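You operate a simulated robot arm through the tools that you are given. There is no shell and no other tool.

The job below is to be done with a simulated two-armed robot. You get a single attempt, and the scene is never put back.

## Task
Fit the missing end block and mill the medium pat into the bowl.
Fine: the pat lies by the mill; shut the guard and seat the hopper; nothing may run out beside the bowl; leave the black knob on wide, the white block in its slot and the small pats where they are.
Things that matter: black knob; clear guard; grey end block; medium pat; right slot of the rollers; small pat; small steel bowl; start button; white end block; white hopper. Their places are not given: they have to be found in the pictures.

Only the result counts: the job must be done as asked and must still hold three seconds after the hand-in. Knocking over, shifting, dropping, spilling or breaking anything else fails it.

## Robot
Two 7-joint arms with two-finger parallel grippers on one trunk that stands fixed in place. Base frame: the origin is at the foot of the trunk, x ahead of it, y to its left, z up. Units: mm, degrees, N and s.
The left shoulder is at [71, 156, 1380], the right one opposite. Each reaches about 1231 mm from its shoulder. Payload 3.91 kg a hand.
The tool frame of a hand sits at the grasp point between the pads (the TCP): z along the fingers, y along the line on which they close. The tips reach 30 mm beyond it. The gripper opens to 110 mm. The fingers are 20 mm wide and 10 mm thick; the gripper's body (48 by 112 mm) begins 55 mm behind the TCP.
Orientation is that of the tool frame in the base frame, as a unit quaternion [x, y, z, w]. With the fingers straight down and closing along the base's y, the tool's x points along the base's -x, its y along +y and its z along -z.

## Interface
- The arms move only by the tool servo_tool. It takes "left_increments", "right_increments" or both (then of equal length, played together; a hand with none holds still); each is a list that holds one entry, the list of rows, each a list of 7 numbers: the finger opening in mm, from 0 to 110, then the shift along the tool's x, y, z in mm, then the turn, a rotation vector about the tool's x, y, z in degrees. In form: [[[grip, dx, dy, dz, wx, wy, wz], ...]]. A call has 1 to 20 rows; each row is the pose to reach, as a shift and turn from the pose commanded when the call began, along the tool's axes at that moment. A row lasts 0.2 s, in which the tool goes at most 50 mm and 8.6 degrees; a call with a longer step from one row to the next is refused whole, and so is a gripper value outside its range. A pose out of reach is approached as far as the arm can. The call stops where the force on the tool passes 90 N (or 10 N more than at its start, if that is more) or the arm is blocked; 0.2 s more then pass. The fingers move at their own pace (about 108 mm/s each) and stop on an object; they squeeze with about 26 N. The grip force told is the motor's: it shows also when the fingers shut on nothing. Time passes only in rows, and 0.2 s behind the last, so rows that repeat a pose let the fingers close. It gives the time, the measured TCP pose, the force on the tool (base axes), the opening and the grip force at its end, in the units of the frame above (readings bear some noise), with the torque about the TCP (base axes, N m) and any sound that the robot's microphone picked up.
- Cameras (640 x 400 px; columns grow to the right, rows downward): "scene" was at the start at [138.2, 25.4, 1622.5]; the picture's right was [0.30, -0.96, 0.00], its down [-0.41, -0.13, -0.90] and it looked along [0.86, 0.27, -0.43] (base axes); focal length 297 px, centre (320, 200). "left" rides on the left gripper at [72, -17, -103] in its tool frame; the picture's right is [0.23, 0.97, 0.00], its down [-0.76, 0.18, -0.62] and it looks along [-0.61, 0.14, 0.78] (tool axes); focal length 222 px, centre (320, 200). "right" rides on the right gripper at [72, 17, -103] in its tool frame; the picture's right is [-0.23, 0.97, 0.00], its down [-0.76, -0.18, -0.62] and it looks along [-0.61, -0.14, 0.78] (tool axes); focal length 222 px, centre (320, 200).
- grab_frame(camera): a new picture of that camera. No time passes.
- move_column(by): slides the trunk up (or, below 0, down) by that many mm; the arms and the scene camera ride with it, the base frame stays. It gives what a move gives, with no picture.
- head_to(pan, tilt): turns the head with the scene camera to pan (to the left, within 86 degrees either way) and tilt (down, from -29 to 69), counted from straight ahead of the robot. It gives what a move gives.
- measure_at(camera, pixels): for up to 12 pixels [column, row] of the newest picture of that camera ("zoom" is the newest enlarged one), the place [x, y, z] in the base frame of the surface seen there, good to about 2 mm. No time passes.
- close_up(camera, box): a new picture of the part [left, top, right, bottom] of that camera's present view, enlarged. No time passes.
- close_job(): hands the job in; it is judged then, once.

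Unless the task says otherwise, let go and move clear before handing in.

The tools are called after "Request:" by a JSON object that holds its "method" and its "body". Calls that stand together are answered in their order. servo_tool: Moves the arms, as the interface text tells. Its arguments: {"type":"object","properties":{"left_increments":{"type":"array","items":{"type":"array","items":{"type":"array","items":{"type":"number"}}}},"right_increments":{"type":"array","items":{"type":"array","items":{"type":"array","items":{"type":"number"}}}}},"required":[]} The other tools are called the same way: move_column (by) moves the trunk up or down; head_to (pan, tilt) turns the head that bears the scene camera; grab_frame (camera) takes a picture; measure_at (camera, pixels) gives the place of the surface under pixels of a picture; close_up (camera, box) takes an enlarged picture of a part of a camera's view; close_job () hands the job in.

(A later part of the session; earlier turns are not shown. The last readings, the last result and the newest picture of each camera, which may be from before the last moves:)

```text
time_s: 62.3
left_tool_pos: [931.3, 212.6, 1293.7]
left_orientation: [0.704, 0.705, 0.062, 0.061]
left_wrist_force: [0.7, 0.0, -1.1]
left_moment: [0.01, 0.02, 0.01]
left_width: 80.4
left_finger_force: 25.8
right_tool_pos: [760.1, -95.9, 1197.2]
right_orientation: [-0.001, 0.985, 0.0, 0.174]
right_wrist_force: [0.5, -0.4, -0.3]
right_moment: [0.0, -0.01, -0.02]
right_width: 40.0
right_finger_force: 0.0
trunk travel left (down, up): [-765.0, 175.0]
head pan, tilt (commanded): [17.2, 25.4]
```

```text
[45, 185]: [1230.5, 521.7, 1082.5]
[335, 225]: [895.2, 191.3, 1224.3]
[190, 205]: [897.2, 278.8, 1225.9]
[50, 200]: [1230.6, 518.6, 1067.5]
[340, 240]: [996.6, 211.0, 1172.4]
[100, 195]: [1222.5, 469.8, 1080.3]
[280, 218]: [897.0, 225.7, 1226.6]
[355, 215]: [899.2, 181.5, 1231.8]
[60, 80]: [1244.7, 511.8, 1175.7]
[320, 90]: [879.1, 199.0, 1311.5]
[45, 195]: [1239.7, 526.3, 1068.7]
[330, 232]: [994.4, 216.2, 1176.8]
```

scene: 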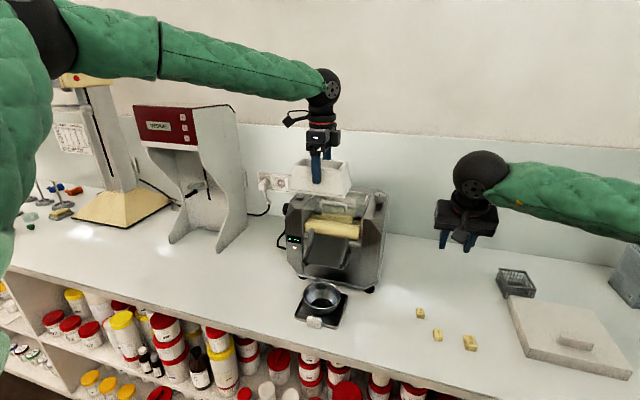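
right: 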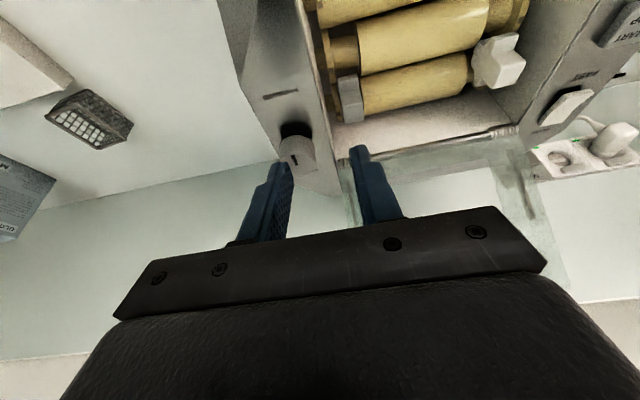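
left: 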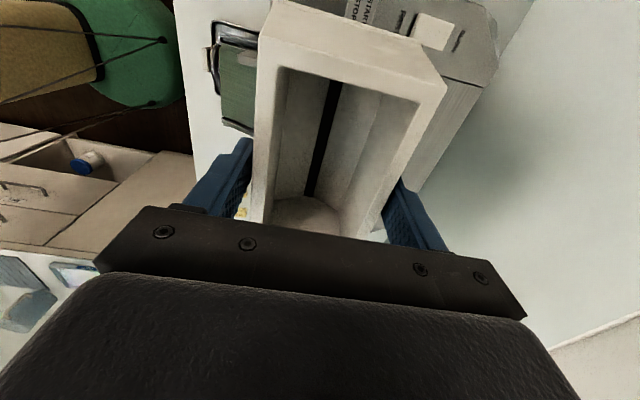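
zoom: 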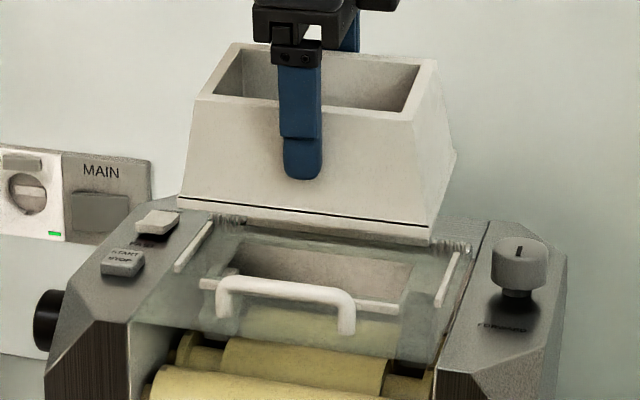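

The hopper's lower front edge measures (897, …, 1226), as predicted. I shift 2.7 mm forward and lower to just above the guard plate.

Request:
{"method": "servo_tool", "body": {"left_increments": [[[50, 0, 0.5, 12, 0, 0, 0], [50, 0, -1.5, 26, 0, 0, 0], [50, 0, -4, 38, 0, 0, 0], [50, 0, -5.2, 44.5, 0, 0, 0], [50, 0, -5.2, 44.5, 0, 0, 0]]]}}

Request:
{"method": "close_up", "body": {"camera": "scene", "box": [300, 165, 380, 235]}}

Request:
{"method": "grab_frame", "body": {"camera": "left"}}

```text
time_s: 63.5
left_tool_pos: [934.9, 213.4, 1248.1]
left_orientation: [0.704, 0.705, 0.061, 0.061]
left_wrist_force: [-0.1, -0.6, -1.0]
left_moment: [-0.01, 0.0, -0.01]
left_width: 80.5
left_finger_force: 25.9
right_tool_pos: [760.9, -97.4, 1196.2]
right_orientation: [0.0, 0.985, 0.0, 0.174]
right_wrist_force: [-0.4, 0.4, 1.3]
right_moment: [0.0, 0.01, -0.02]
right_width: 39.7
right_finger_force: 0.0
trunk travel left (down, up): [-765.0, 175.0]
head pan, tilt (commanded): [17.2, 25.4]
```

```text
5.71 times, centred on (340, 200) of scene
```

zoom: 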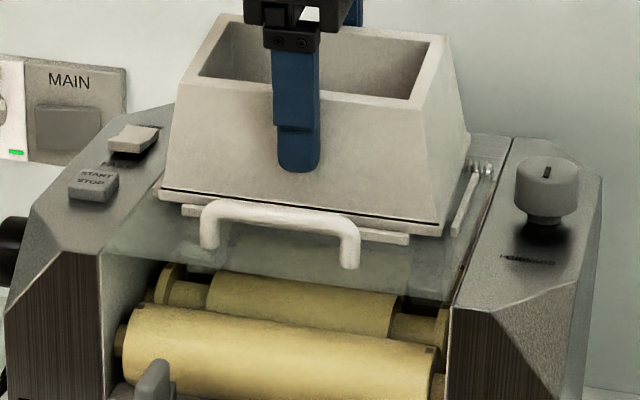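

```text
taken
```

left: 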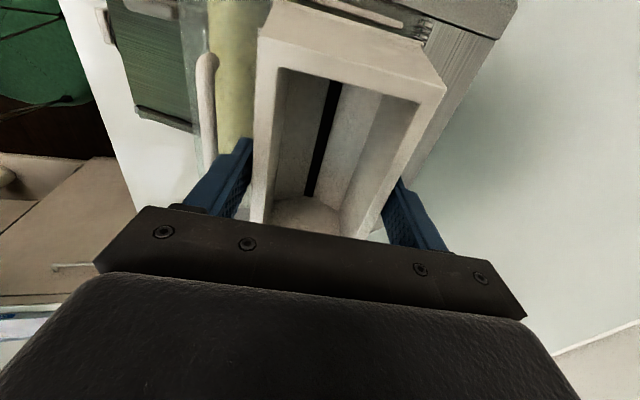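

The front flange is right behind the front strip. I'll measure the flange's two front corners and the strips' ends to check side clearance.

Request:
{"method": "measure_at", "body": {"camera": "zoom", "pixels": [[163, 193], [158, 197], [170, 197], [436, 228], [438, 235], [430, 231], [470, 170], [458, 225], [300, 212], [190, 210], [405, 240], [250, 203]]}}

Request:
{"method": "close_up", "body": {"camera": "scene", "box": [306, 190, 330, 210]}}

Request:
{"method": "close_up", "body": {"camera": "scene", "box": [344, 190, 372, 214]}}

```text
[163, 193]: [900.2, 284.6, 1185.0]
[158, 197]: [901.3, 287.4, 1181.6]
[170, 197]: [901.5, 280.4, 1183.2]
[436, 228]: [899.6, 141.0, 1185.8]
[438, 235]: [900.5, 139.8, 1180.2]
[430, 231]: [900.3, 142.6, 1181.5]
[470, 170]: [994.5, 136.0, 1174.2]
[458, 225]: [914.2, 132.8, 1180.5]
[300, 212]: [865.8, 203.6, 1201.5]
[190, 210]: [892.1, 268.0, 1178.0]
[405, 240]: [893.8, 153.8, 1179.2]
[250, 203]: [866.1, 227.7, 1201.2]
```

```text
16.00 times, centred on (318, 200) of scene
```

zoom: 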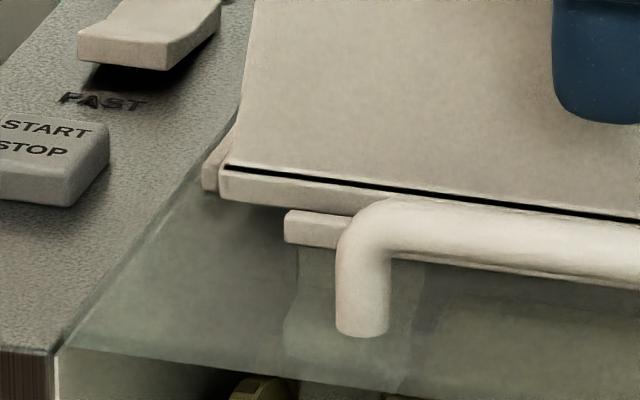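

```text
16.00 times, centred on (358, 202) of scene
```

zoom: 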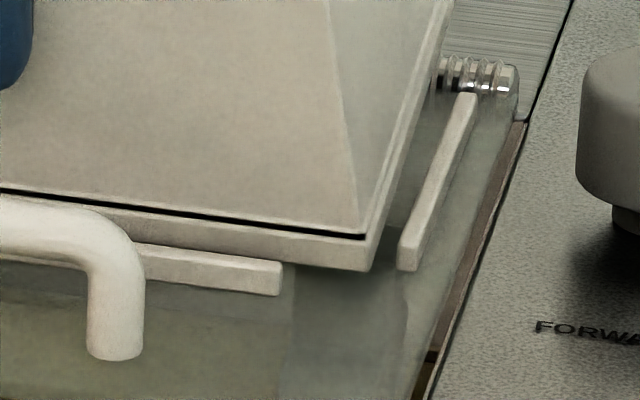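

The flange spans y≈139–286.5 at x≈900, a hair to the left of the frame's centre (212). I shift −1 mm in y and lower the last few millimetres to touch.

Request:
{"method": "servo_tool", "body": {"left_increments": [[[50, -1, -0.2, 1, 0, 0, 0], [50, -1, -0.6, 2.5, 0, 0, 0], [50, -1, -1, 3.9, 0, 0, 0], [50, -1, -1, 3.9, 0, 0, 0]]]}}

Request:
{"method": "close_up", "body": {"camera": "scene", "box": [300, 165, 380, 235]}}

```text
time_s: 64.5
left_tool_pos: [935.5, 212.0, 1243.5]
left_orientation: [0.704, 0.705, 0.061, 0.062]
left_wrist_force: [0.4, 0.4, 1.5]
left_moment: [-0.22, 0.03, 0.03]
left_width: 80.4
left_finger_force: 26.6
right_tool_pos: [761.2, -96.7, 1197.3]
right_orientation: [0.0, 0.985, -0.001, 0.174]
right_wrist_force: [0.1, 0.8, 0.2]
right_moment: [0.0, -0.01, 0.03]
right_width: 40.1
right_finger_force: 0.0
trunk travel left (down, up): [-765.0, 175.0]
head pan, tilt (commanded): [17.2, 25.4]
```

```text
5.71 times, centred on (340, 200) of scene
```

zoom: 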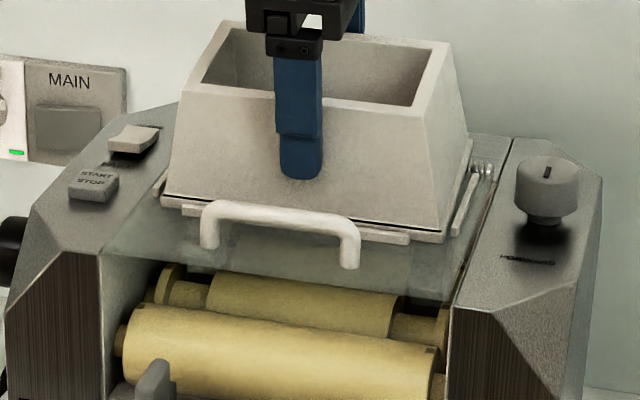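

A light contact (about 3.5 N, on the right corner) shows. I'll look closely at both front corners to make sure the flange is inside the strips.

Request:
{"method": "close_up", "body": {"camera": "scene", "box": [344, 190, 372, 214]}}

Request:
{"method": "measure_at", "body": {"camera": "zoom", "pixels": [[350, 235], [350, 262], [300, 250], [410, 255], [412, 230], [465, 110], [405, 150], [385, 200], [270, 280], [200, 262]]}}

Request:
{"method": "close_up", "body": {"camera": "scene", "box": [306, 190, 330, 210]}}

Request:
{"method": "measure_at", "body": {"camera": "zoom", "pixels": [[235, 185], [235, 200], [210, 180], [215, 165], [300, 215], [320, 225], [300, 195], [240, 160]]}}

```text
16.00 times, centred on (358, 202) of scene
```

zoom: 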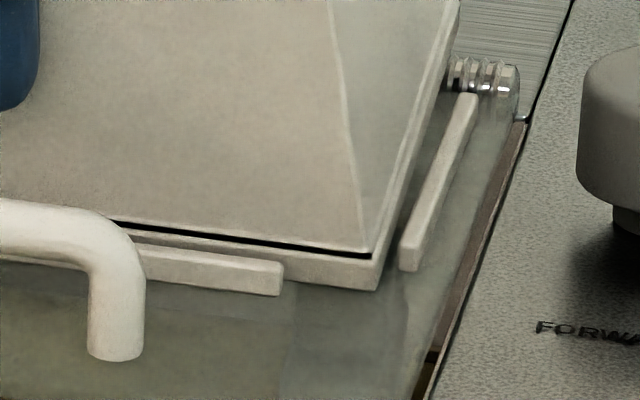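

```text
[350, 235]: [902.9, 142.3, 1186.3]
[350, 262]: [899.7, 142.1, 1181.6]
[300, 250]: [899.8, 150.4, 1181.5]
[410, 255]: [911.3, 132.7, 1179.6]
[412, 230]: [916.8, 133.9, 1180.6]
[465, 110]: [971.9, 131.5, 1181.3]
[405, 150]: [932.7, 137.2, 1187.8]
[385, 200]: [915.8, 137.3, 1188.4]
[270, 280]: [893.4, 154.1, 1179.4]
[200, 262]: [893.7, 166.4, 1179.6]
```

```text
16.00 times, centred on (318, 200) of scene
```

zoom: 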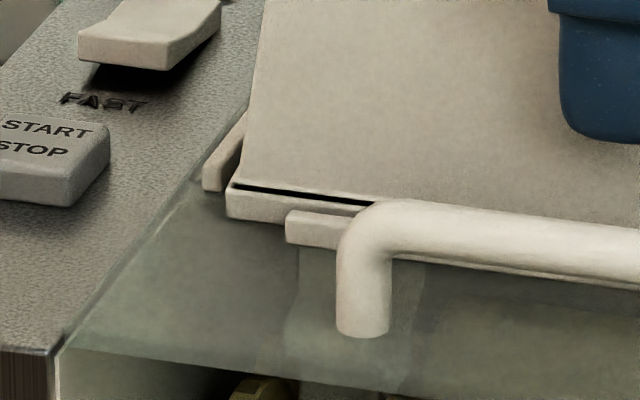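

```text
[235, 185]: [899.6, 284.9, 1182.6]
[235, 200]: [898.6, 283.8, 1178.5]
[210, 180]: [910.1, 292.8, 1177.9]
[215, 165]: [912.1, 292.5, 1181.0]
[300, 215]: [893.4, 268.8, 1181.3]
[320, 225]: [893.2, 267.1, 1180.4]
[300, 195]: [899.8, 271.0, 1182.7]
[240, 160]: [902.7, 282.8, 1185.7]
```

Both corners lie inside the strips (left gap ≈5 mm, right ≈3 mm; front edge x≈899.5). I rotate the hopper back toward level by 5° about its front edge.

Request:
{"method": "servo_tool", "body": {"left_increments": [[[50, 0, 1.7, 1.2, 1.7, 0, 0], [50, 0, 3.4, 2.6, 3.4, 0, 0], [50, 0, 5, 4, 5, 0, 0], [50, 0, 5, 4, 5, 0, 0]]]}}

Request:
{"method": "close_up", "body": {"camera": "scene", "box": [300, 165, 380, 235]}}

```text
time_s: 65.5
left_tool_pos: [930.9, 217.7, 1242.2]
left_orientation: [0.706, 0.707, 0.031, 0.032]
left_wrist_force: [51.6, -22.9, 24.3]
left_moment: [-0.6, -2.45, -1.12]
left_width: 91.6
left_finger_force: 25.9
left hand out of reach, approached as far as the arm can: row 1, 2, 3, 4
right_tool_pos: [762.9, -97.2, 1195.1]
right_orientation: [0.0, 0.985, 0.002, 0.173]
right_wrist_force: [0.7, 0.6, 0.2]
right_moment: [-0.02, 0.01, 0.0]
right_width: 39.9
right_finger_force: 0.1
trunk travel left (down, up): [-765.0, 175.0]
head pan, tilt (commanded): [17.2, 25.4]
```

```text
5.71 times, centred on (340, 200) of scene
```

zoom: 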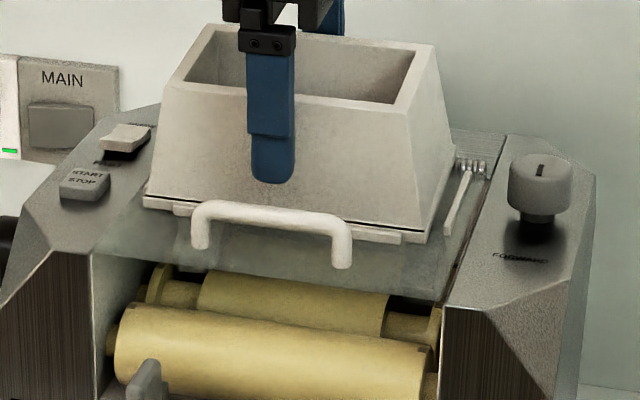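

The turn toward level was out of reach and the arm sagged back, loading the hopper with about 50 N against the front strip. I at once return to the 10° pitch and shift forward again to take the load off.

Request:
{"method": "servo_tool", "body": {"left_increments": [[[50, -2, 5, -3, -5, 0, 0], [50, -5, 10, -5, -5, 0, 0], [50, -7, 14.6, -6.8, -5, 0, 0]]]}}

Request:
{"method": "close_up", "body": {"camera": "scene", "box": [300, 165, 380, 235]}}

```text
time_s: 66.3
left_tool_pos: [940.0, 214.1, 1248.7]
left_orientation: [0.704, 0.704, 0.062, 0.063]
left_wrist_force: [0.3, 0.2, -1.7]
left_moment: [0.01, 0.03, 0.01]
left_width: 80.7
left_finger_force: 26.0
right_tool_pos: [761.1, -98.4, 1195.5]
right_orientation: [0.001, 0.985, -0.001, 0.173]
right_wrist_force: [0.5, 0.4, 0.5]
right_moment: [0.0, -0.02, 0.0]
right_width: 40.1
right_finger_force: 0.1
trunk travel left (down, up): [-765.0, 175.0]
head pan, tilt (commanded): [17.2, 25.4]
```

```text
5.71 times, centred on (340, 200) of scene
```

zoom: 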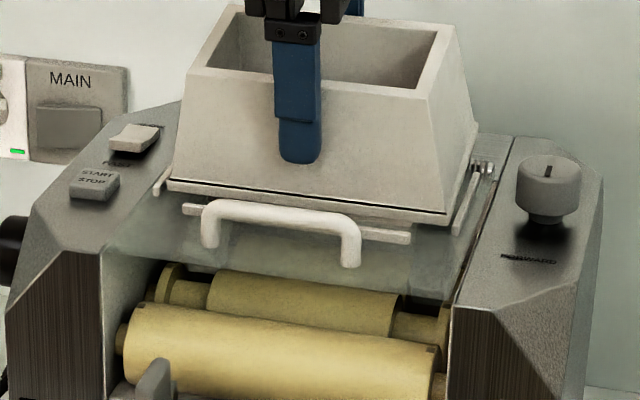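

The load is gone (only the hopper's weight), grip and mill look unchanged, and the pose is again 10° at x≈940. I'll re-measure the flange corners before setting it down.

Request:
{"method": "measure_at", "body": {"camera": "zoom", "pixels": [[172, 184], [172, 189], [300, 206], [440, 217], [442, 222], [360, 212], [460, 180], [160, 185], [192, 210], [400, 238], [480, 165], [150, 150]]}}

Request:
{"method": "close_up", "body": {"camera": "scene", "box": [340, 180, 376, 210]}}

```text
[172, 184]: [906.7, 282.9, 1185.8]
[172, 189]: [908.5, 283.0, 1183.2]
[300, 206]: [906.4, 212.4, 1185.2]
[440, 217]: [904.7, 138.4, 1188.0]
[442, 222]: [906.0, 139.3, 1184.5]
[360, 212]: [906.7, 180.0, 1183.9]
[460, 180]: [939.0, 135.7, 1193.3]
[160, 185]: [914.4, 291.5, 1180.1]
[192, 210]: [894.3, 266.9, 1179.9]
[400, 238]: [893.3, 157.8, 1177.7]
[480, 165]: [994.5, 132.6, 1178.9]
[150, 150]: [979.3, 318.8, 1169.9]
```

```text
13.33 times, centred on (358, 195) of scene
```

zoom: 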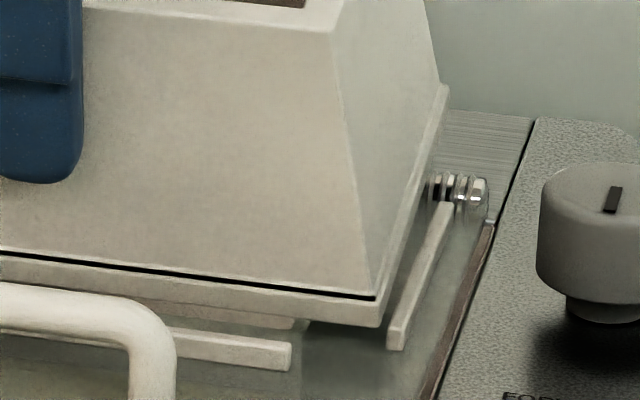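

There seems to be a lower lip under the flange at zoom (250,318). I'll look from the right hand's camera to see the hopper's underside.

Request:
{"method": "grab_frame", "body": {"camera": "right"}}

Request:
{"method": "close_up", "body": {"camera": "scene", "box": [312, 188, 352, 212]}}

```text
taken
```

right: 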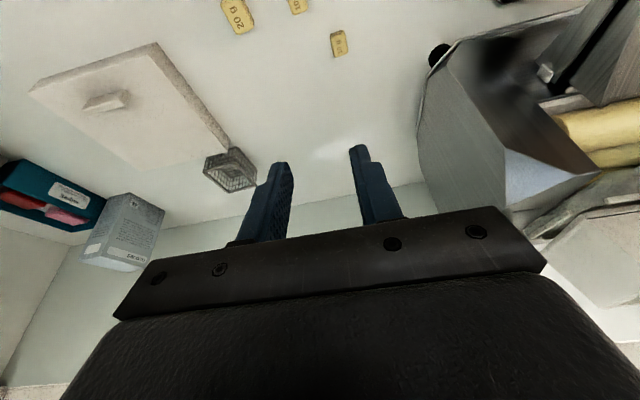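

```text
16.00 times, centred on (332, 200) of scene
```

zoom: 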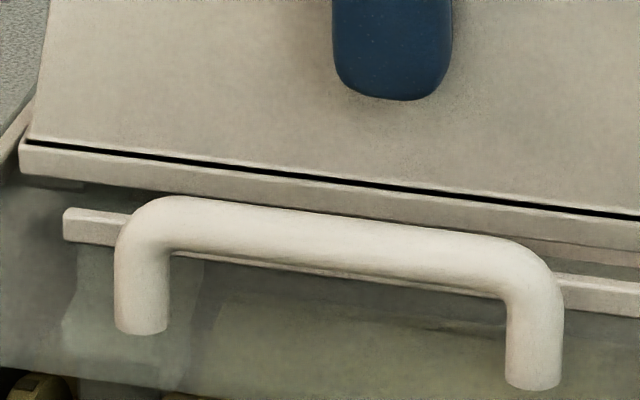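

The hopper's right side is at the right edge of the right picture near (590,230). I zoom in there.

Request:
{"method": "close_up", "body": {"camera": "right", "box": [520, 130, 640, 310]}}

```text
2.22 times, centred on (580, 220) of right
```

zoom: 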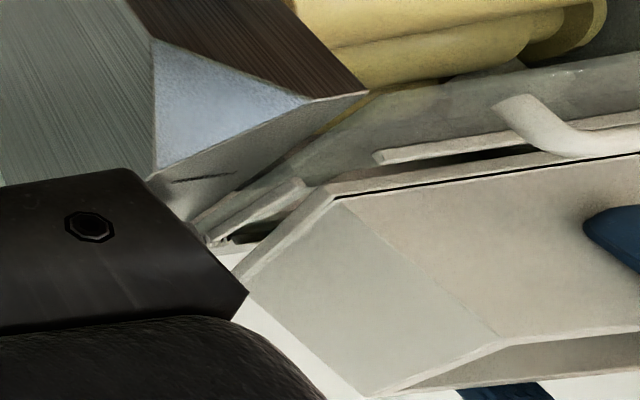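

No clear lip is visible from there. I'll measure the odd feature under the flange in the scene zoom directly.

Request:
{"method": "close_up", "body": {"camera": "scene", "box": [340, 190, 364, 210]}}

Request:
{"method": "measure_at", "body": {"camera": "zoom", "pixels": [[200, 215], [260, 228], [300, 232], [320, 235], [280, 200], [350, 215], [400, 235], [200, 260], [300, 275], [200, 235], [280, 245], [400, 260]]}}

```text
16.00 times, centred on (352, 200) of scene
```

zoom: 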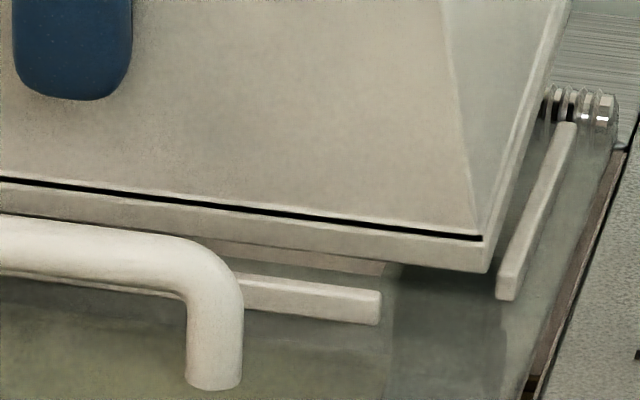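

```text
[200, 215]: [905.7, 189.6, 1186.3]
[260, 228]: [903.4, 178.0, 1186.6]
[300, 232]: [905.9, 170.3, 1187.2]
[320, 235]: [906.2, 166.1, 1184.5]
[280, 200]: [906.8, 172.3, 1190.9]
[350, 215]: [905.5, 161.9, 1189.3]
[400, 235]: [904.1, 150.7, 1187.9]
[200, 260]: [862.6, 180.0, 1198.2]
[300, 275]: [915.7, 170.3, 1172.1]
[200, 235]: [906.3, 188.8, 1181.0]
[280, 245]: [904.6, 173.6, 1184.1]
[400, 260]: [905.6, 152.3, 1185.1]
```

One point under the flange measured (915.7, 170, 1172), so something is there. I'll sample that feature more densely.

Request:
{"method": "close_up", "body": {"camera": "scene", "box": [346, 196, 362, 208]}}

Request:
{"method": "measure_at", "body": {"camera": "zoom", "pixels": [[160, 200], [200, 205], [250, 215], [300, 222], [350, 228], [380, 230], [250, 230], [300, 235], [350, 240], [420, 260], [250, 250], [330, 255]]}}

```text
16.00 times, centred on (354, 202) of scene
```

zoom: 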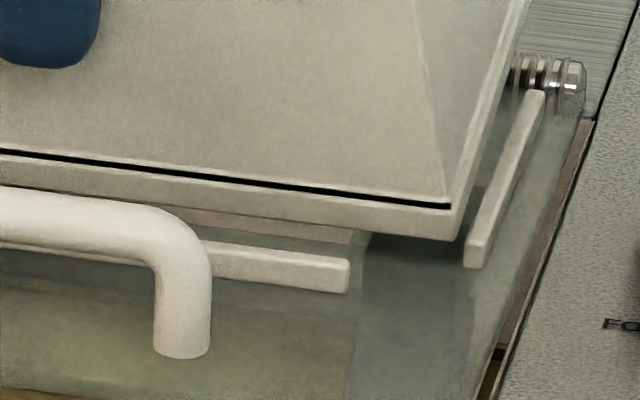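

```text
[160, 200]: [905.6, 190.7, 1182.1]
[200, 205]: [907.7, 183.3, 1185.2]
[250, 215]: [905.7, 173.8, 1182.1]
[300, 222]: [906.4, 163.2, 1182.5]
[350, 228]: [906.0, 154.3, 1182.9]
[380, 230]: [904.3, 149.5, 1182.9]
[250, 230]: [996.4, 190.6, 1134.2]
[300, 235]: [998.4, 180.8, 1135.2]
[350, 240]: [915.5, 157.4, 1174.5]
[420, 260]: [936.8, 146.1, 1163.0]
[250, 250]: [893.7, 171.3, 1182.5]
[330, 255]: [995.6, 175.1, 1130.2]
```

That point was just the aperture and back wall seen past the flange; there is no lip. I shift the hopper 5.7 mm back and lower it until its front edge rests on the guard.

Request:
{"method": "servo_tool", "body": {"left_increments": [[[50, 0.5, -5.6, -1, 0, 0, 0], [50, 0.5, -6, 1.5, 0, 0, 0], [50, 0.5, -6.3, 3, 0, 0, 0], [50, 0.5, -6.5, 4.2, 0, 0, 0], [50, 0.5, -6.5, 4.2, 0, 0, 0]]]}}

Request:
{"method": "close_up", "body": {"camera": "scene", "box": [300, 165, 380, 235]}}

Request:
{"method": "measure_at", "body": {"camera": "zoom", "pixels": [[165, 196], [165, 201], [436, 232], [437, 238], [300, 218], [200, 205], [400, 230], [455, 190], [190, 210], [405, 240]]}}

```text
time_s: 67.5
left_tool_pos: [935.4, 213.3, 1244.7]
left_orientation: [0.704, 0.705, 0.062, 0.062]
left_wrist_force: [0.5, -0.4, -1.4]
left_moment: [0.0, 0.01, 0.01]
left_width: 81.0
left_finger_force: 26.1
right_tool_pos: [760.5, -97.8, 1196.6]
right_orientation: [-0.001, 0.985, 0.001, 0.173]
right_wrist_force: [0.1, 0.2, 0.2]
right_moment: [-0.01, 0.01, 0.02]
right_width: 39.8
right_finger_force: 0.0
trunk travel left (down, up): [-765.0, 175.0]
head pan, tilt (commanded): [17.2, 25.4]
```

```text
5.71 times, centred on (340, 200) of scene
```

zoom: 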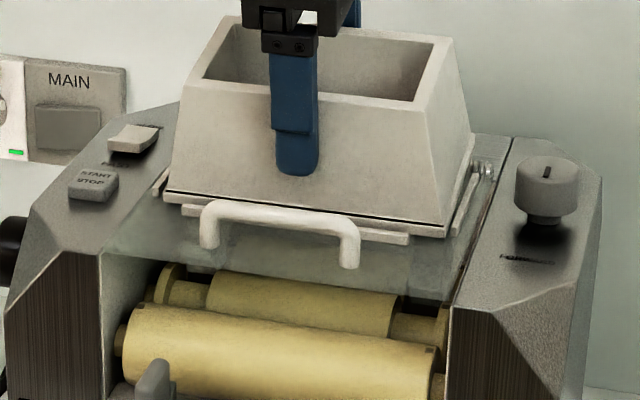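

```text
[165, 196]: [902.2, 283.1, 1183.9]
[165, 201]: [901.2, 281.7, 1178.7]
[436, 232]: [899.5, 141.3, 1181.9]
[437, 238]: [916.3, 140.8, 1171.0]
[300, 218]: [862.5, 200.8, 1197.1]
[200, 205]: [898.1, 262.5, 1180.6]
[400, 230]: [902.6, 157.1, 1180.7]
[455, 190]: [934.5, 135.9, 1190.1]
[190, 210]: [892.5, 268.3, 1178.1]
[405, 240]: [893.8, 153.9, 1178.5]
```

The front edge is at x≈900.5, about 2 mm above the plate, both sides inside the strips. I lower 2 mm and check the contact.

Request:
{"method": "servo_tool", "body": {"left_increments": [[[50, 0, -0.2, 1, 0, 0, 0], [50, 0, -0.35, 2, 0, 0, 0], [50, 0, -0.35, 2, 0, 0, 0]]]}}

```text
time_s: 68.3
left_tool_pos: [935.7, 213.2, 1244.5]
left_orientation: [0.704, 0.705, 0.061, 0.062]
left_wrist_force: [0.7, -0.4, -0.2]
left_moment: [0.03, 0.06, 0.0]
left_width: 80.6
left_finger_force: 26.0
right_tool_pos: [760.2, -96.3, 1197.1]
right_orientation: [0.0, 0.985, 0.0, 0.173]
right_wrist_force: [0.6, 0.7, 0.4]
right_moment: [-0.04, 0.0, -0.02]
right_width: 40.0
right_finger_force: 0.2
trunk travel left (down, up): [-765.0, 175.0]
head pan, tilt (commanded): [17.2, 25.4]
```

The front edge just bears on the plate. I open the fingers gradually so the rear side settles down gently.

Request:
{"method": "servo_tool", "body": {"left_increments": [[[81, 0, -0.1, 0.5, 0, 0, 0], [82, 0, -0.1, 0.5, 0, 0, 0], [83, 0, -0.1, 0.5, 0, 0, 0], [84, 0, -0.1, 0.5, 0, 0, 0], [85, 0, -0.1, 0.5, 0, 0, 0], [86.5, 0, -0.1, 0.5, 0, 0, 0], [88, 0, -0.1, 0.5, 0, 0, 0]]]}}

Request:
{"method": "close_up", "body": {"camera": "scene", "box": [300, 165, 380, 235]}}

```text
time_s: 69.9
left_tool_pos: [936.3, 213.5, 1242.1]
left_orientation: [0.704, 0.705, 0.061, 0.061]
left_wrist_force: [0.8, 0.0, 0.2]
left_moment: [-0.02, 0.01, 0.05]
left_width: 88.0
left_finger_force: 0.1
right_tool_pos: [760.7, -96.7, 1197.2]
right_orientation: [0.0, 0.985, 0.0, 0.174]
right_wrist_force: [-0.2, 0.0, -0.3]
right_moment: [0.0, 0.0, 0.0]
right_width: 40.1
right_finger_force: 0.0
trunk travel left (down, up): [-765.0, 175.0]
head pan, tilt (commanded): [17.2, 25.4]
```

```text
5.71 times, centred on (340, 200) of scene
```

zoom: 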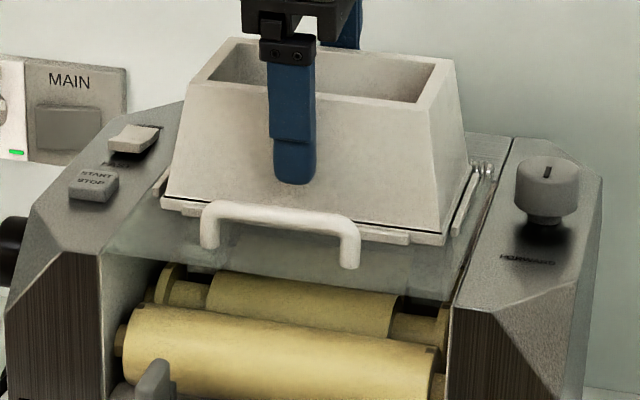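

The hopper has dropped flat into the frame. I check its level and the display text.

Request:
{"method": "measure_at", "body": {"camera": "zoom", "pixels": [[215, 60], [240, 42], [445, 65], [415, 110], [200, 85], [350, 100], [440, 240], [165, 205], [420, 55], [460, 190]]}}

Request:
{"method": "close_up", "body": {"camera": "scene", "box": [282, 225, 312, 255]}}

Request:
{"method": "close_up", "body": {"camera": "scene", "box": [346, 190, 370, 210]}}

Request:
{"method": "close_up", "body": {"camera": "scene", "box": [306, 190, 330, 210]}}

```text
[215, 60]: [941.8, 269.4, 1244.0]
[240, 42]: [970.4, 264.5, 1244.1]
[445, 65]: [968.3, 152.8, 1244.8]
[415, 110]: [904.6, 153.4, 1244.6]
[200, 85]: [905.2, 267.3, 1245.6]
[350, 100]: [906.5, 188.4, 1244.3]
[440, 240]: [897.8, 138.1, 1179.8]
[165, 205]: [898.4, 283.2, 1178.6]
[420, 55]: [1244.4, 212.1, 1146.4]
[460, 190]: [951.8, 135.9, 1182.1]
```

```text
13.33 times, centred on (297, 240) of scene
```

zoom: 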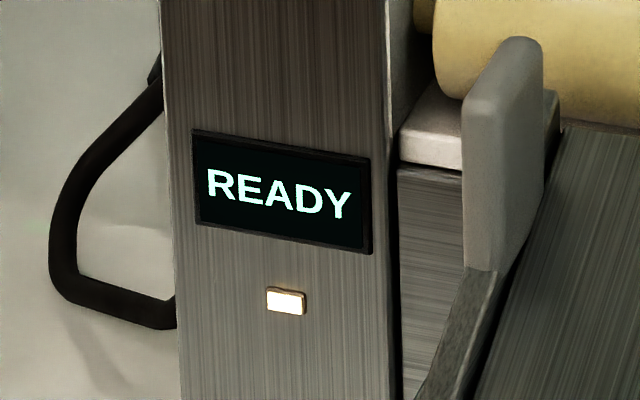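

```text
16.00 times, centred on (358, 200) of scene
```

zoom: 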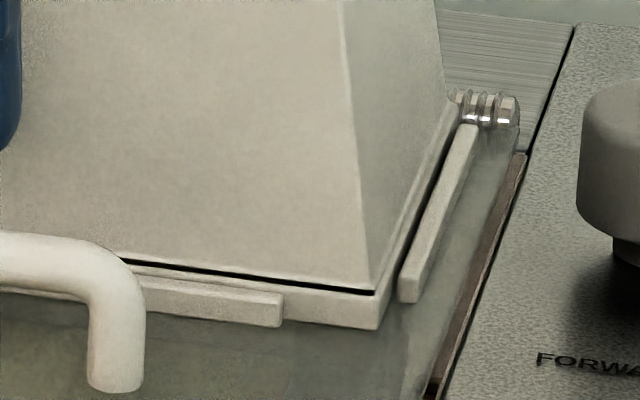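

```text
16.00 times, centred on (318, 200) of scene
```

zoom: 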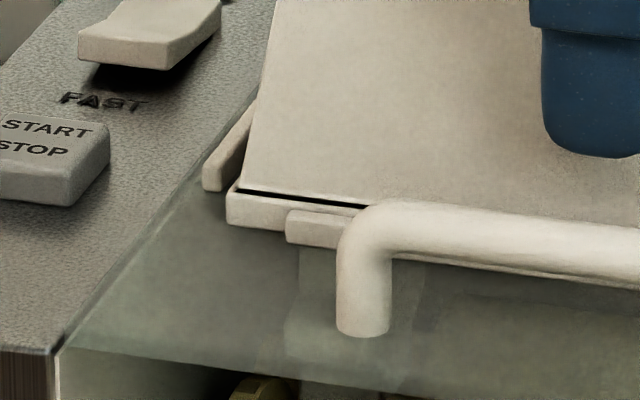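

The display reads "READY": guard shut and hopper seated, with its rim level at z≈1244. I open the left fingers a bit more and withdraw upward along the finger direction.

Request:
{"method": "servo_tool", "body": {"left_increments": [[[94, 0, 0, 0, 0, 0, 0], [96, 0, 0, -15, 0, 0, 0], [96, 0, 0, -40, 0, 0, 0], [96, 0, 0, -75, 0, 0, 0], [96, 20, 0, -115, 0, 0, 0], [96, 60, 0, -130, 0, 0, 0], [96, 105, 0, -130, 0, 0, 0], [96, 150, 0, -130, 0, 0, 0]]]}}

Request:
{"method": "grab_frame", "body": {"camera": "scene"}}

Request:
{"method": "close_up", "body": {"camera": "scene", "box": [280, 165, 400, 265]}}

Request:
{"method": "close_up", "body": {"camera": "scene", "box": [450, 325, 490, 355]}}

```text
time_s: 71.7
left_tool_pos: [912.7, 365.0, 1373.3]
left_orientation: [0.704, 0.705, 0.061, 0.062]
left_wrist_force: [-0.8, -0.2, 0.1]
left_moment: [-0.02, -0.02, 0.0]
left_width: 96.1
left_finger_force: 0.1
right_tool_pos: [759.4, -96.5, 1197.2]
right_orientation: [0.0, 0.985, -0.001, 0.173]
right_wrist_force: [-0.6, 0.3, -0.3]
right_moment: [-0.02, -0.02, 0.01]
right_width: 39.9
right_finger_force: 0.1
trunk travel left (down, up): [-765.0, 175.0]
head pan, tilt (commanded): [17.2, 25.4]
```

```text
taken
```

scene: 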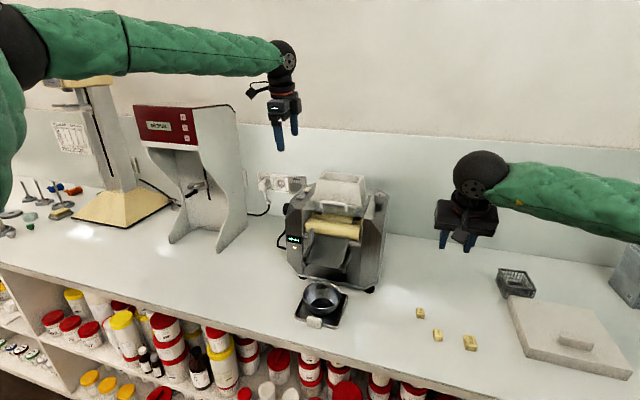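

```text
4.00 times, centred on (340, 215) of scene
```

zoom: 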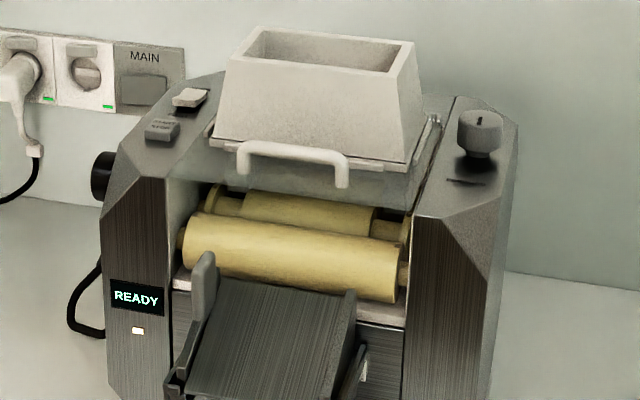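

```text
13.33 times, centred on (470, 340) of scene
```

zoom: 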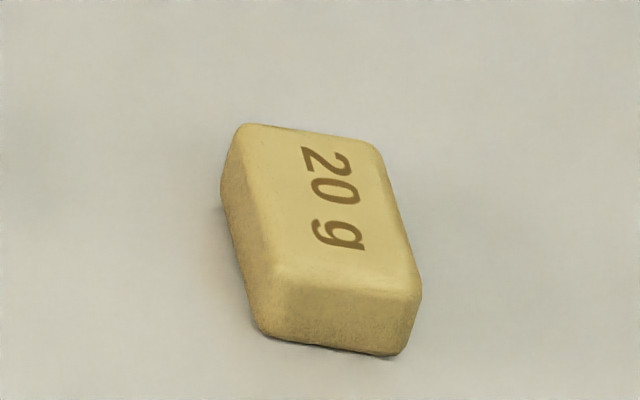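

The hopper stays seated and the display still says READY. Now the 20 g pat at scene (470,343): I measure its corners.

Request:
{"method": "measure_at", "body": {"camera": "zoom", "pixels": [[245, 135], [370, 152], [405, 285], [285, 268], [280, 330], [390, 348], [230, 200], [330, 200], [260, 200], [390, 200], [340, 280], [310, 140]]}}

Request:
{"method": "grab_frame", "body": {"camera": "right"}}

Request:
{"method": "close_up", "body": {"camera": "right", "box": [200, 0, 280, 50]}}

Request:
{"method": "measure_at", "body": {"camera": "zoom", "pixels": [[180, 20], [320, 20], [230, 150], [330, 130], [400, 250], [260, 270], [300, 100], [340, 200], [200, 100], [400, 120]]}}

```text
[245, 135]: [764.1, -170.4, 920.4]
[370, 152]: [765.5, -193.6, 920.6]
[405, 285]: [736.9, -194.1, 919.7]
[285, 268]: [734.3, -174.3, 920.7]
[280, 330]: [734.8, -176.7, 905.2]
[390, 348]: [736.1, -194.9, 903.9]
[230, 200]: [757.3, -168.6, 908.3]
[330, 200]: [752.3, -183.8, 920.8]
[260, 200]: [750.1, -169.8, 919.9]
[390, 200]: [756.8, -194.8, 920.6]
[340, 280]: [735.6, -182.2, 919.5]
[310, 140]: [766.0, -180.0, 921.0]
```

```text
taken
```

right: 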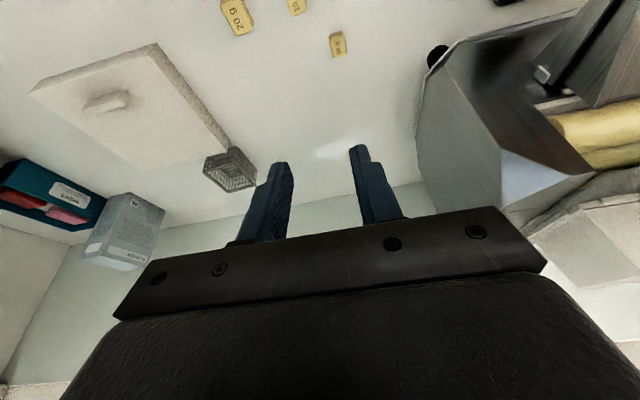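

```text
8.00 times, centred on (240, 25) of right
```

zoom: 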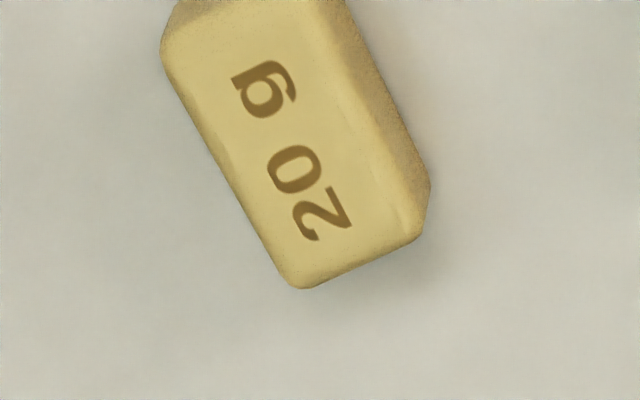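

```text
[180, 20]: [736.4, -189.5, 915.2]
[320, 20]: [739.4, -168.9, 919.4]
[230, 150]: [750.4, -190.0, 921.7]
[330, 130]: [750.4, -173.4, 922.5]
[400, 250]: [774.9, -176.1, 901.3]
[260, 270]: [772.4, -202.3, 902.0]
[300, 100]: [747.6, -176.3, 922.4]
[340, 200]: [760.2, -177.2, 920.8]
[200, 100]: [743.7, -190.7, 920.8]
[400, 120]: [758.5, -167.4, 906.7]
```

The pat measures about 35 × 27 × 20 mm, centre (750, −182), top z≈921. I bring the right hand (still pitched 20°) over it with 46 mm opening.

Request:
{"method": "servo_tool", "body": {"right_increments": [[[46, 5, -40, 0, 0, 0, 0], [46, 17, -85.5, 10, 0, 0, 0], [46, 33, -85.5, 50, 0, 0, 0], [46, 47, -85.5, 90, 0, 0, 0], [46, 62, -85.5, 130, 0, 0, 0], [46, 77, -85.5, 165, 0, 0, 0], [46, 84.3, -85.5, 185, 0, 0, 0]]]}}

Request:
{"method": "grab_frame", "body": {"camera": "right"}}

Request:
{"method": "close_up", "body": {"camera": "scene", "box": [420, 280, 520, 370]}}

```text
time_s: 73.3
left_tool_pos: [913.6, 363.5, 1372.7]
left_orientation: [0.704, 0.705, 0.062, 0.062]
left_wrist_force: [0.6, 0.2, 0.8]
left_moment: [-0.04, -0.01, -0.02]
left_width: 96.0
left_finger_force: 0.1
right_tool_pos: [744.6, -183.3, 993.5]
right_orientation: [0.0, 0.985, 0.0, 0.172]
right_wrist_force: [-0.1, 0.1, 0.0]
right_moment: [0.0, 0.0, -0.04]
right_width: 46.1
right_finger_force: 0.1
trunk travel left (down, up): [-765.0, 175.0]
head pan, tilt (commanded): [17.2, 25.4]
```

```text
taken
```

right: 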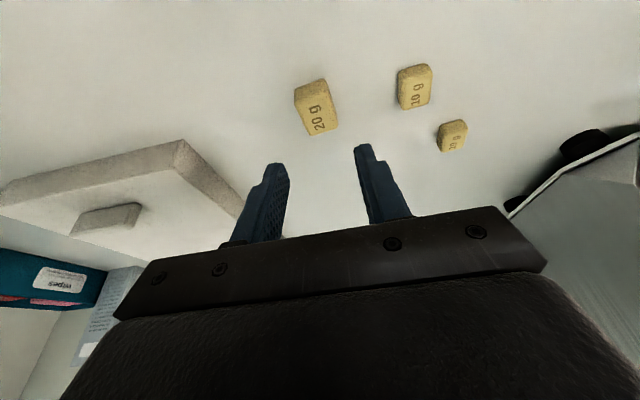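

```text
4.44 times, centred on (470, 325) of scene
```

zoom: 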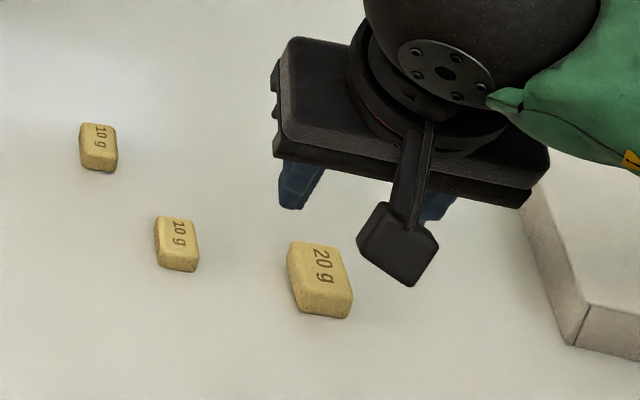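

The pat at right-picture (317,107) lies centred ahead of the fingers. I lower to the grasp height, tips about 3 mm above the bench.

Request:
{"method": "servo_tool", "body": {"right_increments": [[[46, 7, 1.3, 17, 0, 0, 0], [46, 14, 1.3, 34, 0, 0, 0], [46, 19, 1.3, 46, 0, 0, 0], [46, 22, 1.3, 53, 0, 0, 0], [46, 22, 1.3, 53, 0, 0, 0]]]}}

Request:
{"method": "grab_frame", "body": {"camera": "right"}}

```text
time_s: 74.5
left_tool_pos: [913.1, 365.2, 1372.8]
left_orientation: [0.704, 0.705, 0.062, 0.061]
left_wrist_force: [0.1, 0.3, 0.4]
left_moment: [-0.03, 0.0, -0.02]
left_width: 96.0
left_finger_force: 0.2
right_tool_pos: [740.7, -182.3, 936.2]
right_orientation: [0.0, 0.985, 0.0, 0.173]
right_wrist_force: [0.1, -0.5, 0.2]
right_moment: [-0.02, -0.01, 0.0]
right_width: 45.8
right_finger_force: 0.1
trunk travel left (down, up): [-765.0, 175.0]
head pan, tilt (commanded): [17.2, 25.4]
```

```text
taken
```

right: 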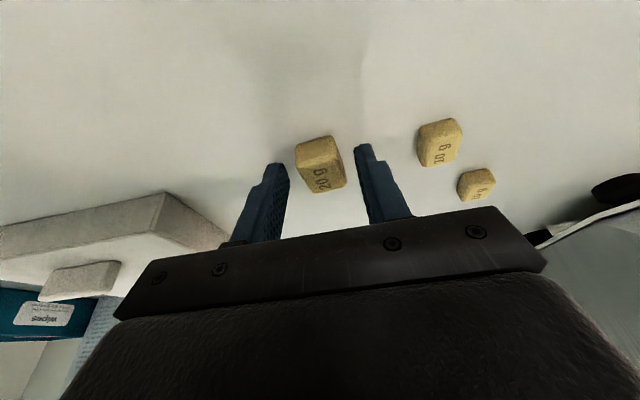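

The pat lies between the fingertips at (320,163). I close on it.

Request:
{"method": "servo_tool", "body": {"right_increments": [[[36, 0, 0, 0, 0, 0, 0], [30, 0, 0, 0, 0, 0, 0], [22, 0, 0, 0, 0, 0, 0], [18, 0, 0, 0, 0, 0, 0]]]}}

Request:
{"method": "close_up", "body": {"camera": "right", "box": [220, 100, 420, 240]}}

```text
time_s: 75.5
left_tool_pos: [914.2, 363.7, 1373.2]
left_orientation: [0.704, 0.705, 0.062, 0.062]
left_wrist_force: [0.2, -0.3, 0.6]
left_moment: [-0.02, 0.0, -0.05]
left_width: 96.0
left_finger_force: 0.1
right_tool_pos: [740.3, -182.2, 936.7]
right_orientation: [0.0, 0.985, 0.0, 0.174]
right_wrist_force: [0.1, -0.2, -0.6]
right_moment: [0.01, -0.04, 0.0]
right_width: 25.4
right_finger_force: 26.0
trunk travel left (down, up): [-765.0, 175.0]
head pan, tilt (commanded): [17.2, 25.4]
```

```text
2.86 times, centred on (320, 170) of right
```

zoom: 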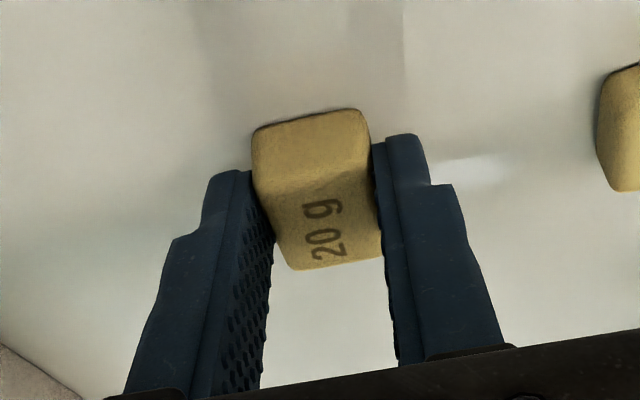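

The pat is held at 25.4 mm. I lift it straight up to z≈1300 and meanwhile move the left hand back out of the way.

Request:
{"method": "servo_tool", "body": {"left_increments": [[[96, 3, -12, -2, 0, 0, 0], [96, 6, -24, -4, 0, 0, 0], [96, 10, -36, -6, 0, 0, 0], [90, 14, -50, -9, 0, 0, 0], [80, 18, -64, -11, 0, 0, 0], [70, 22, -78, -14, 0, 0, 0], [60, 26, -92, -16, 0, 0, 0], [50, 30, -108, -19, 0, 0, 0], [40, 30, -108, -19, 0, 0, 0]]], "right_increments": [[[18, -6.8, 0, -18.8, 0, 0, 0], [18, -20.5, 0, -56.4, 0, 0, 0], [18, -35.9, 0, -98.7, 0, 0, 0], [18, -51.3, 0, -141, 0, 0, 0], [18, -66.7, 0, -183.3, 0, 0, 0], [18, -82.1, 0, -225.6, 0, 0, 0], [18, -97.5, 0, -267.9, 0, 0, 0], [18, -112.9, 0, -310.2, 0, 0, 0], [18, -124.8, 0, -343.1, 0, 0, 0]]]}}

Request:
{"method": "grab_frame", "body": {"camera": "scene"}}

Request:
{"method": "grab_frame", "body": {"camera": "right"}}

```text
time_s: 77.5
left_tool_pos: [803.2, 394.6, 1369.6]
left_orientation: [0.704, 0.704, 0.061, 0.062]
left_wrist_force: [-0.1, -0.1, 0.2]
left_moment: [0.01, 0.01, -0.03]
left_width: 39.9
left_finger_force: 0.0
right_tool_pos: [740.8, -180.3, 1301.1]
right_orientation: [0.0, 0.985, 0.0, 0.173]
right_wrist_force: [-0.2, 0.6, -0.4]
right_moment: [0.03, -0.01, -0.02]
right_width: 25.7
right_finger_force: 26.6
trunk travel left (down, up): [-765.0, 175.0]
head pan, tilt (commanded): [17.2, 25.4]
```

```text
taken
```

scene: 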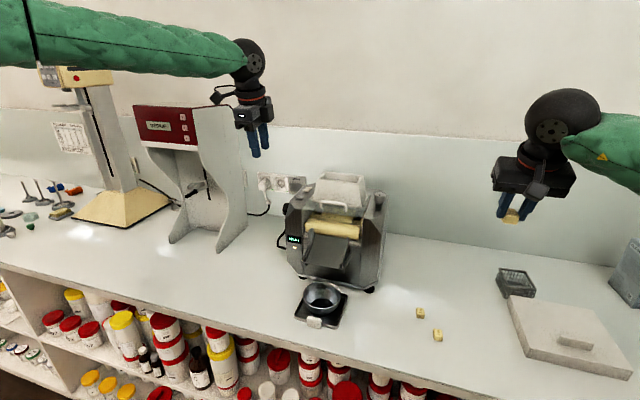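

```text
taken
```

right: 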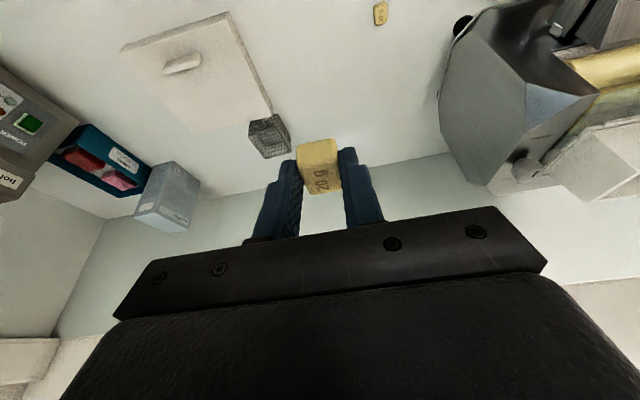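

The pat is held securely at (320,165). I carry it across to above the hopper at z≈1300.

Request:
{"method": "servo_tool", "body": {"right_increments": [[[18, -18.1, 38.3, 6.6, 0, 0, 0], [18, -36.3, 76.6, 13.2, 0, 0, 0], [18, -54.4, 114.9, 19.8, 0, 0, 0], [18, -72.6, 153.2, 26.4, 0, 0, 0], [18, -90.7, 191.5, 33, 0, 0, 0], [18, -108.8, 229.8, 39.6, 0, 0, 0], [18, -127, 268.1, 46.2, 0, 0, 0], [18, -145.1, 306.4, 52.8, 0, 0, 0], [18, -163.3, 344.7, 59.4, 0, 0, 0], [18, -181.4, 383, 66, 0, 0, 0], [18, -181.4, 383, 66, 0, 0, 0]]]}}

Request:
{"method": "grab_frame", "body": {"camera": "scene"}}

Request:
{"method": "close_up", "body": {"camera": "scene", "box": [290, 130, 400, 240]}}

Request:
{"method": "grab_frame", "body": {"camera": "right"}}

```text
time_s: 79.9
left_tool_pos: [802.1, 393.0, 1371.2]
left_orientation: [0.704, 0.705, 0.062, 0.062]
left_wrist_force: [-0.2, -0.5, 0.2]
left_moment: [0.02, 0.0, 0.01]
left_width: 40.1
left_finger_force: 0.0
right_tool_pos: [934.6, 200.2, 1302.2]
right_orientation: [0.0, 0.985, 0.001, 0.174]
right_wrist_force: [-1.0, 0.6, 0.9]
right_moment: [0.0, -0.01, -0.01]
right_width: 25.6
right_finger_force: 26.2
trunk travel left (down, up): [-765.0, 175.0]
head pan, tilt (commanded): [17.2, 25.4]
```

```text
taken
```

scene: 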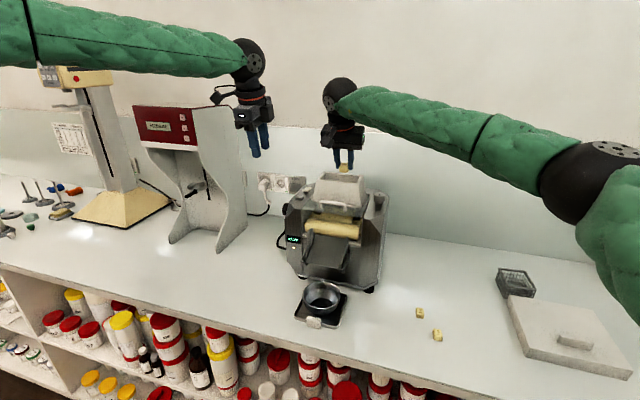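

```text
3.64 times, centred on (345, 185) of scene
```

zoom: 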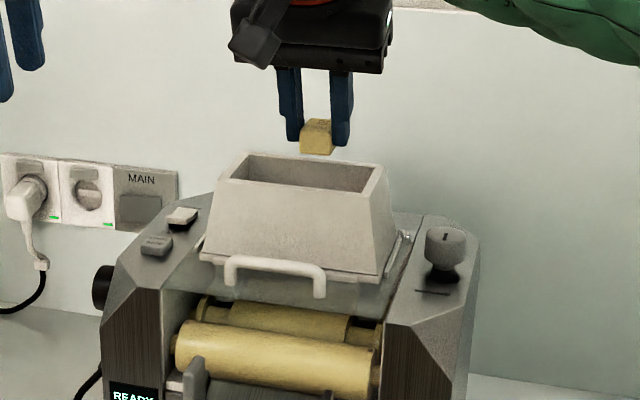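

```text
taken
```

right: 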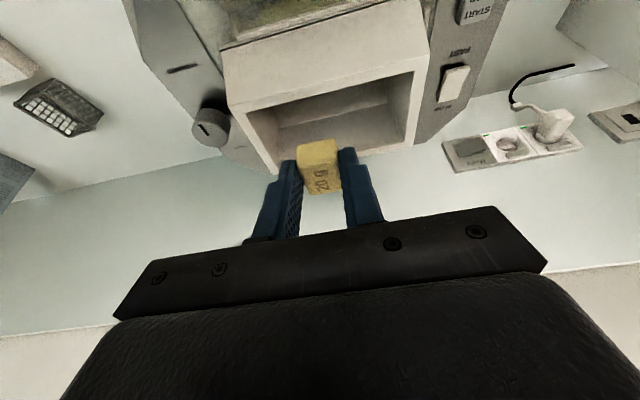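

The pat hangs above the hopper (zoom (318,138)). I measure the pat and the rim to make sure it will go inside.

Request:
{"method": "measure_at", "body": {"camera": "zoom", "pixels": [[305, 145], [328, 148], [318, 125], [318, 150], [225, 175], [240, 160], [375, 185], [385, 170], [250, 155], [300, 183], [365, 195], [232, 185]]}}

Request:
{"method": "measure_at", "body": {"camera": "right", "pixels": [[318, 150], [318, 185], [250, 115], [275, 165], [412, 75], [405, 140], [330, 90], [340, 150]]}}

```text
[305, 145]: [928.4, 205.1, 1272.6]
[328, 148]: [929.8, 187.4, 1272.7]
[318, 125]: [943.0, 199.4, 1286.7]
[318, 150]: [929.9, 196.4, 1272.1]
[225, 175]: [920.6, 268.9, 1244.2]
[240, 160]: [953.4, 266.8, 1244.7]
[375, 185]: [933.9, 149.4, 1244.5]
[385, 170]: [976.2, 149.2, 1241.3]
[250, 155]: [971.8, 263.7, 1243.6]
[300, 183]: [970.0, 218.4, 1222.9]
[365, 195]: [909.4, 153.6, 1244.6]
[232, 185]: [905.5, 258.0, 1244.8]
```

```text
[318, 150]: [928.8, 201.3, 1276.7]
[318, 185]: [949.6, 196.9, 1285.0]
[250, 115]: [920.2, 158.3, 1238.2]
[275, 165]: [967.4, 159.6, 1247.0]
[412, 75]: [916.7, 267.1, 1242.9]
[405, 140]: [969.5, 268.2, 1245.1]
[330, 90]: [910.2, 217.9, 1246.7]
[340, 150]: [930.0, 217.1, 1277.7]
```

The pat (x 929–964, y≈184–210) fits within the opening (x 914–973, y 156–267). I lower it 42 mm into the hopper.

Request:
{"method": "servo_tool", "body": {"right_increments": [[[18, 5, 0, 13.5, 0, 0, 0], [18, 10, 0, 27, 0, 0, 0], [18, 14.4, 0, 39.5, 0, 0, 0], [18, 14.4, 0, 39.5, 0, 0, 0]]]}}

Request:
{"method": "close_up", "body": {"camera": "scene", "box": [290, 130, 400, 240]}}

Request:
{"method": "grab_frame", "body": {"camera": "right"}}

```text
time_s: 80.9
left_tool_pos: [802.8, 394.2, 1370.3]
left_orientation: [0.703, 0.706, 0.061, 0.062]
left_wrist_force: [-0.4, -0.5, 0.4]
left_moment: [-0.02, 0.01, 0.03]
left_width: 40.1
left_finger_force: 0.0
right_tool_pos: [933.8, 201.9, 1259.1]
right_orientation: [0.0, 0.985, 0.0, 0.174]
right_wrist_force: [-0.3, -0.3, -0.3]
right_moment: [-0.02, 0.0, -0.03]
right_width: 25.3
right_finger_force: 26.1
trunk travel left (down, up): [-765.0, 175.0]
head pan, tilt (commanded): [17.2, 25.4]
```

```text
3.64 times, centred on (345, 185) of scene
```

zoom: 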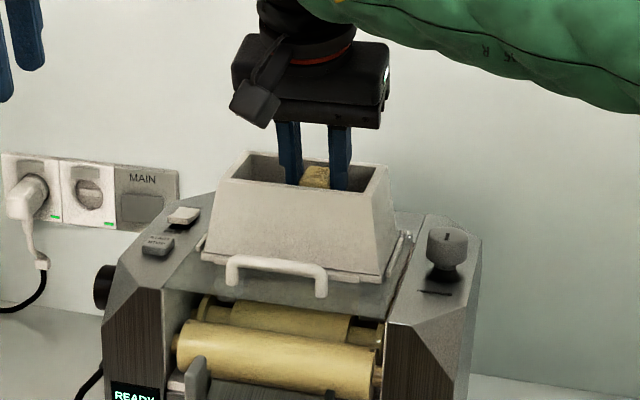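

```text
taken
```

right: 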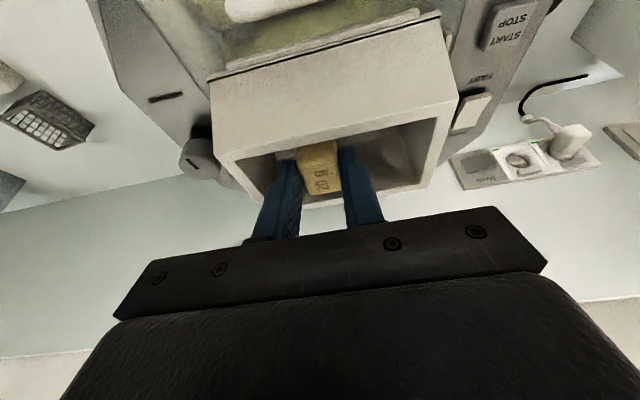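

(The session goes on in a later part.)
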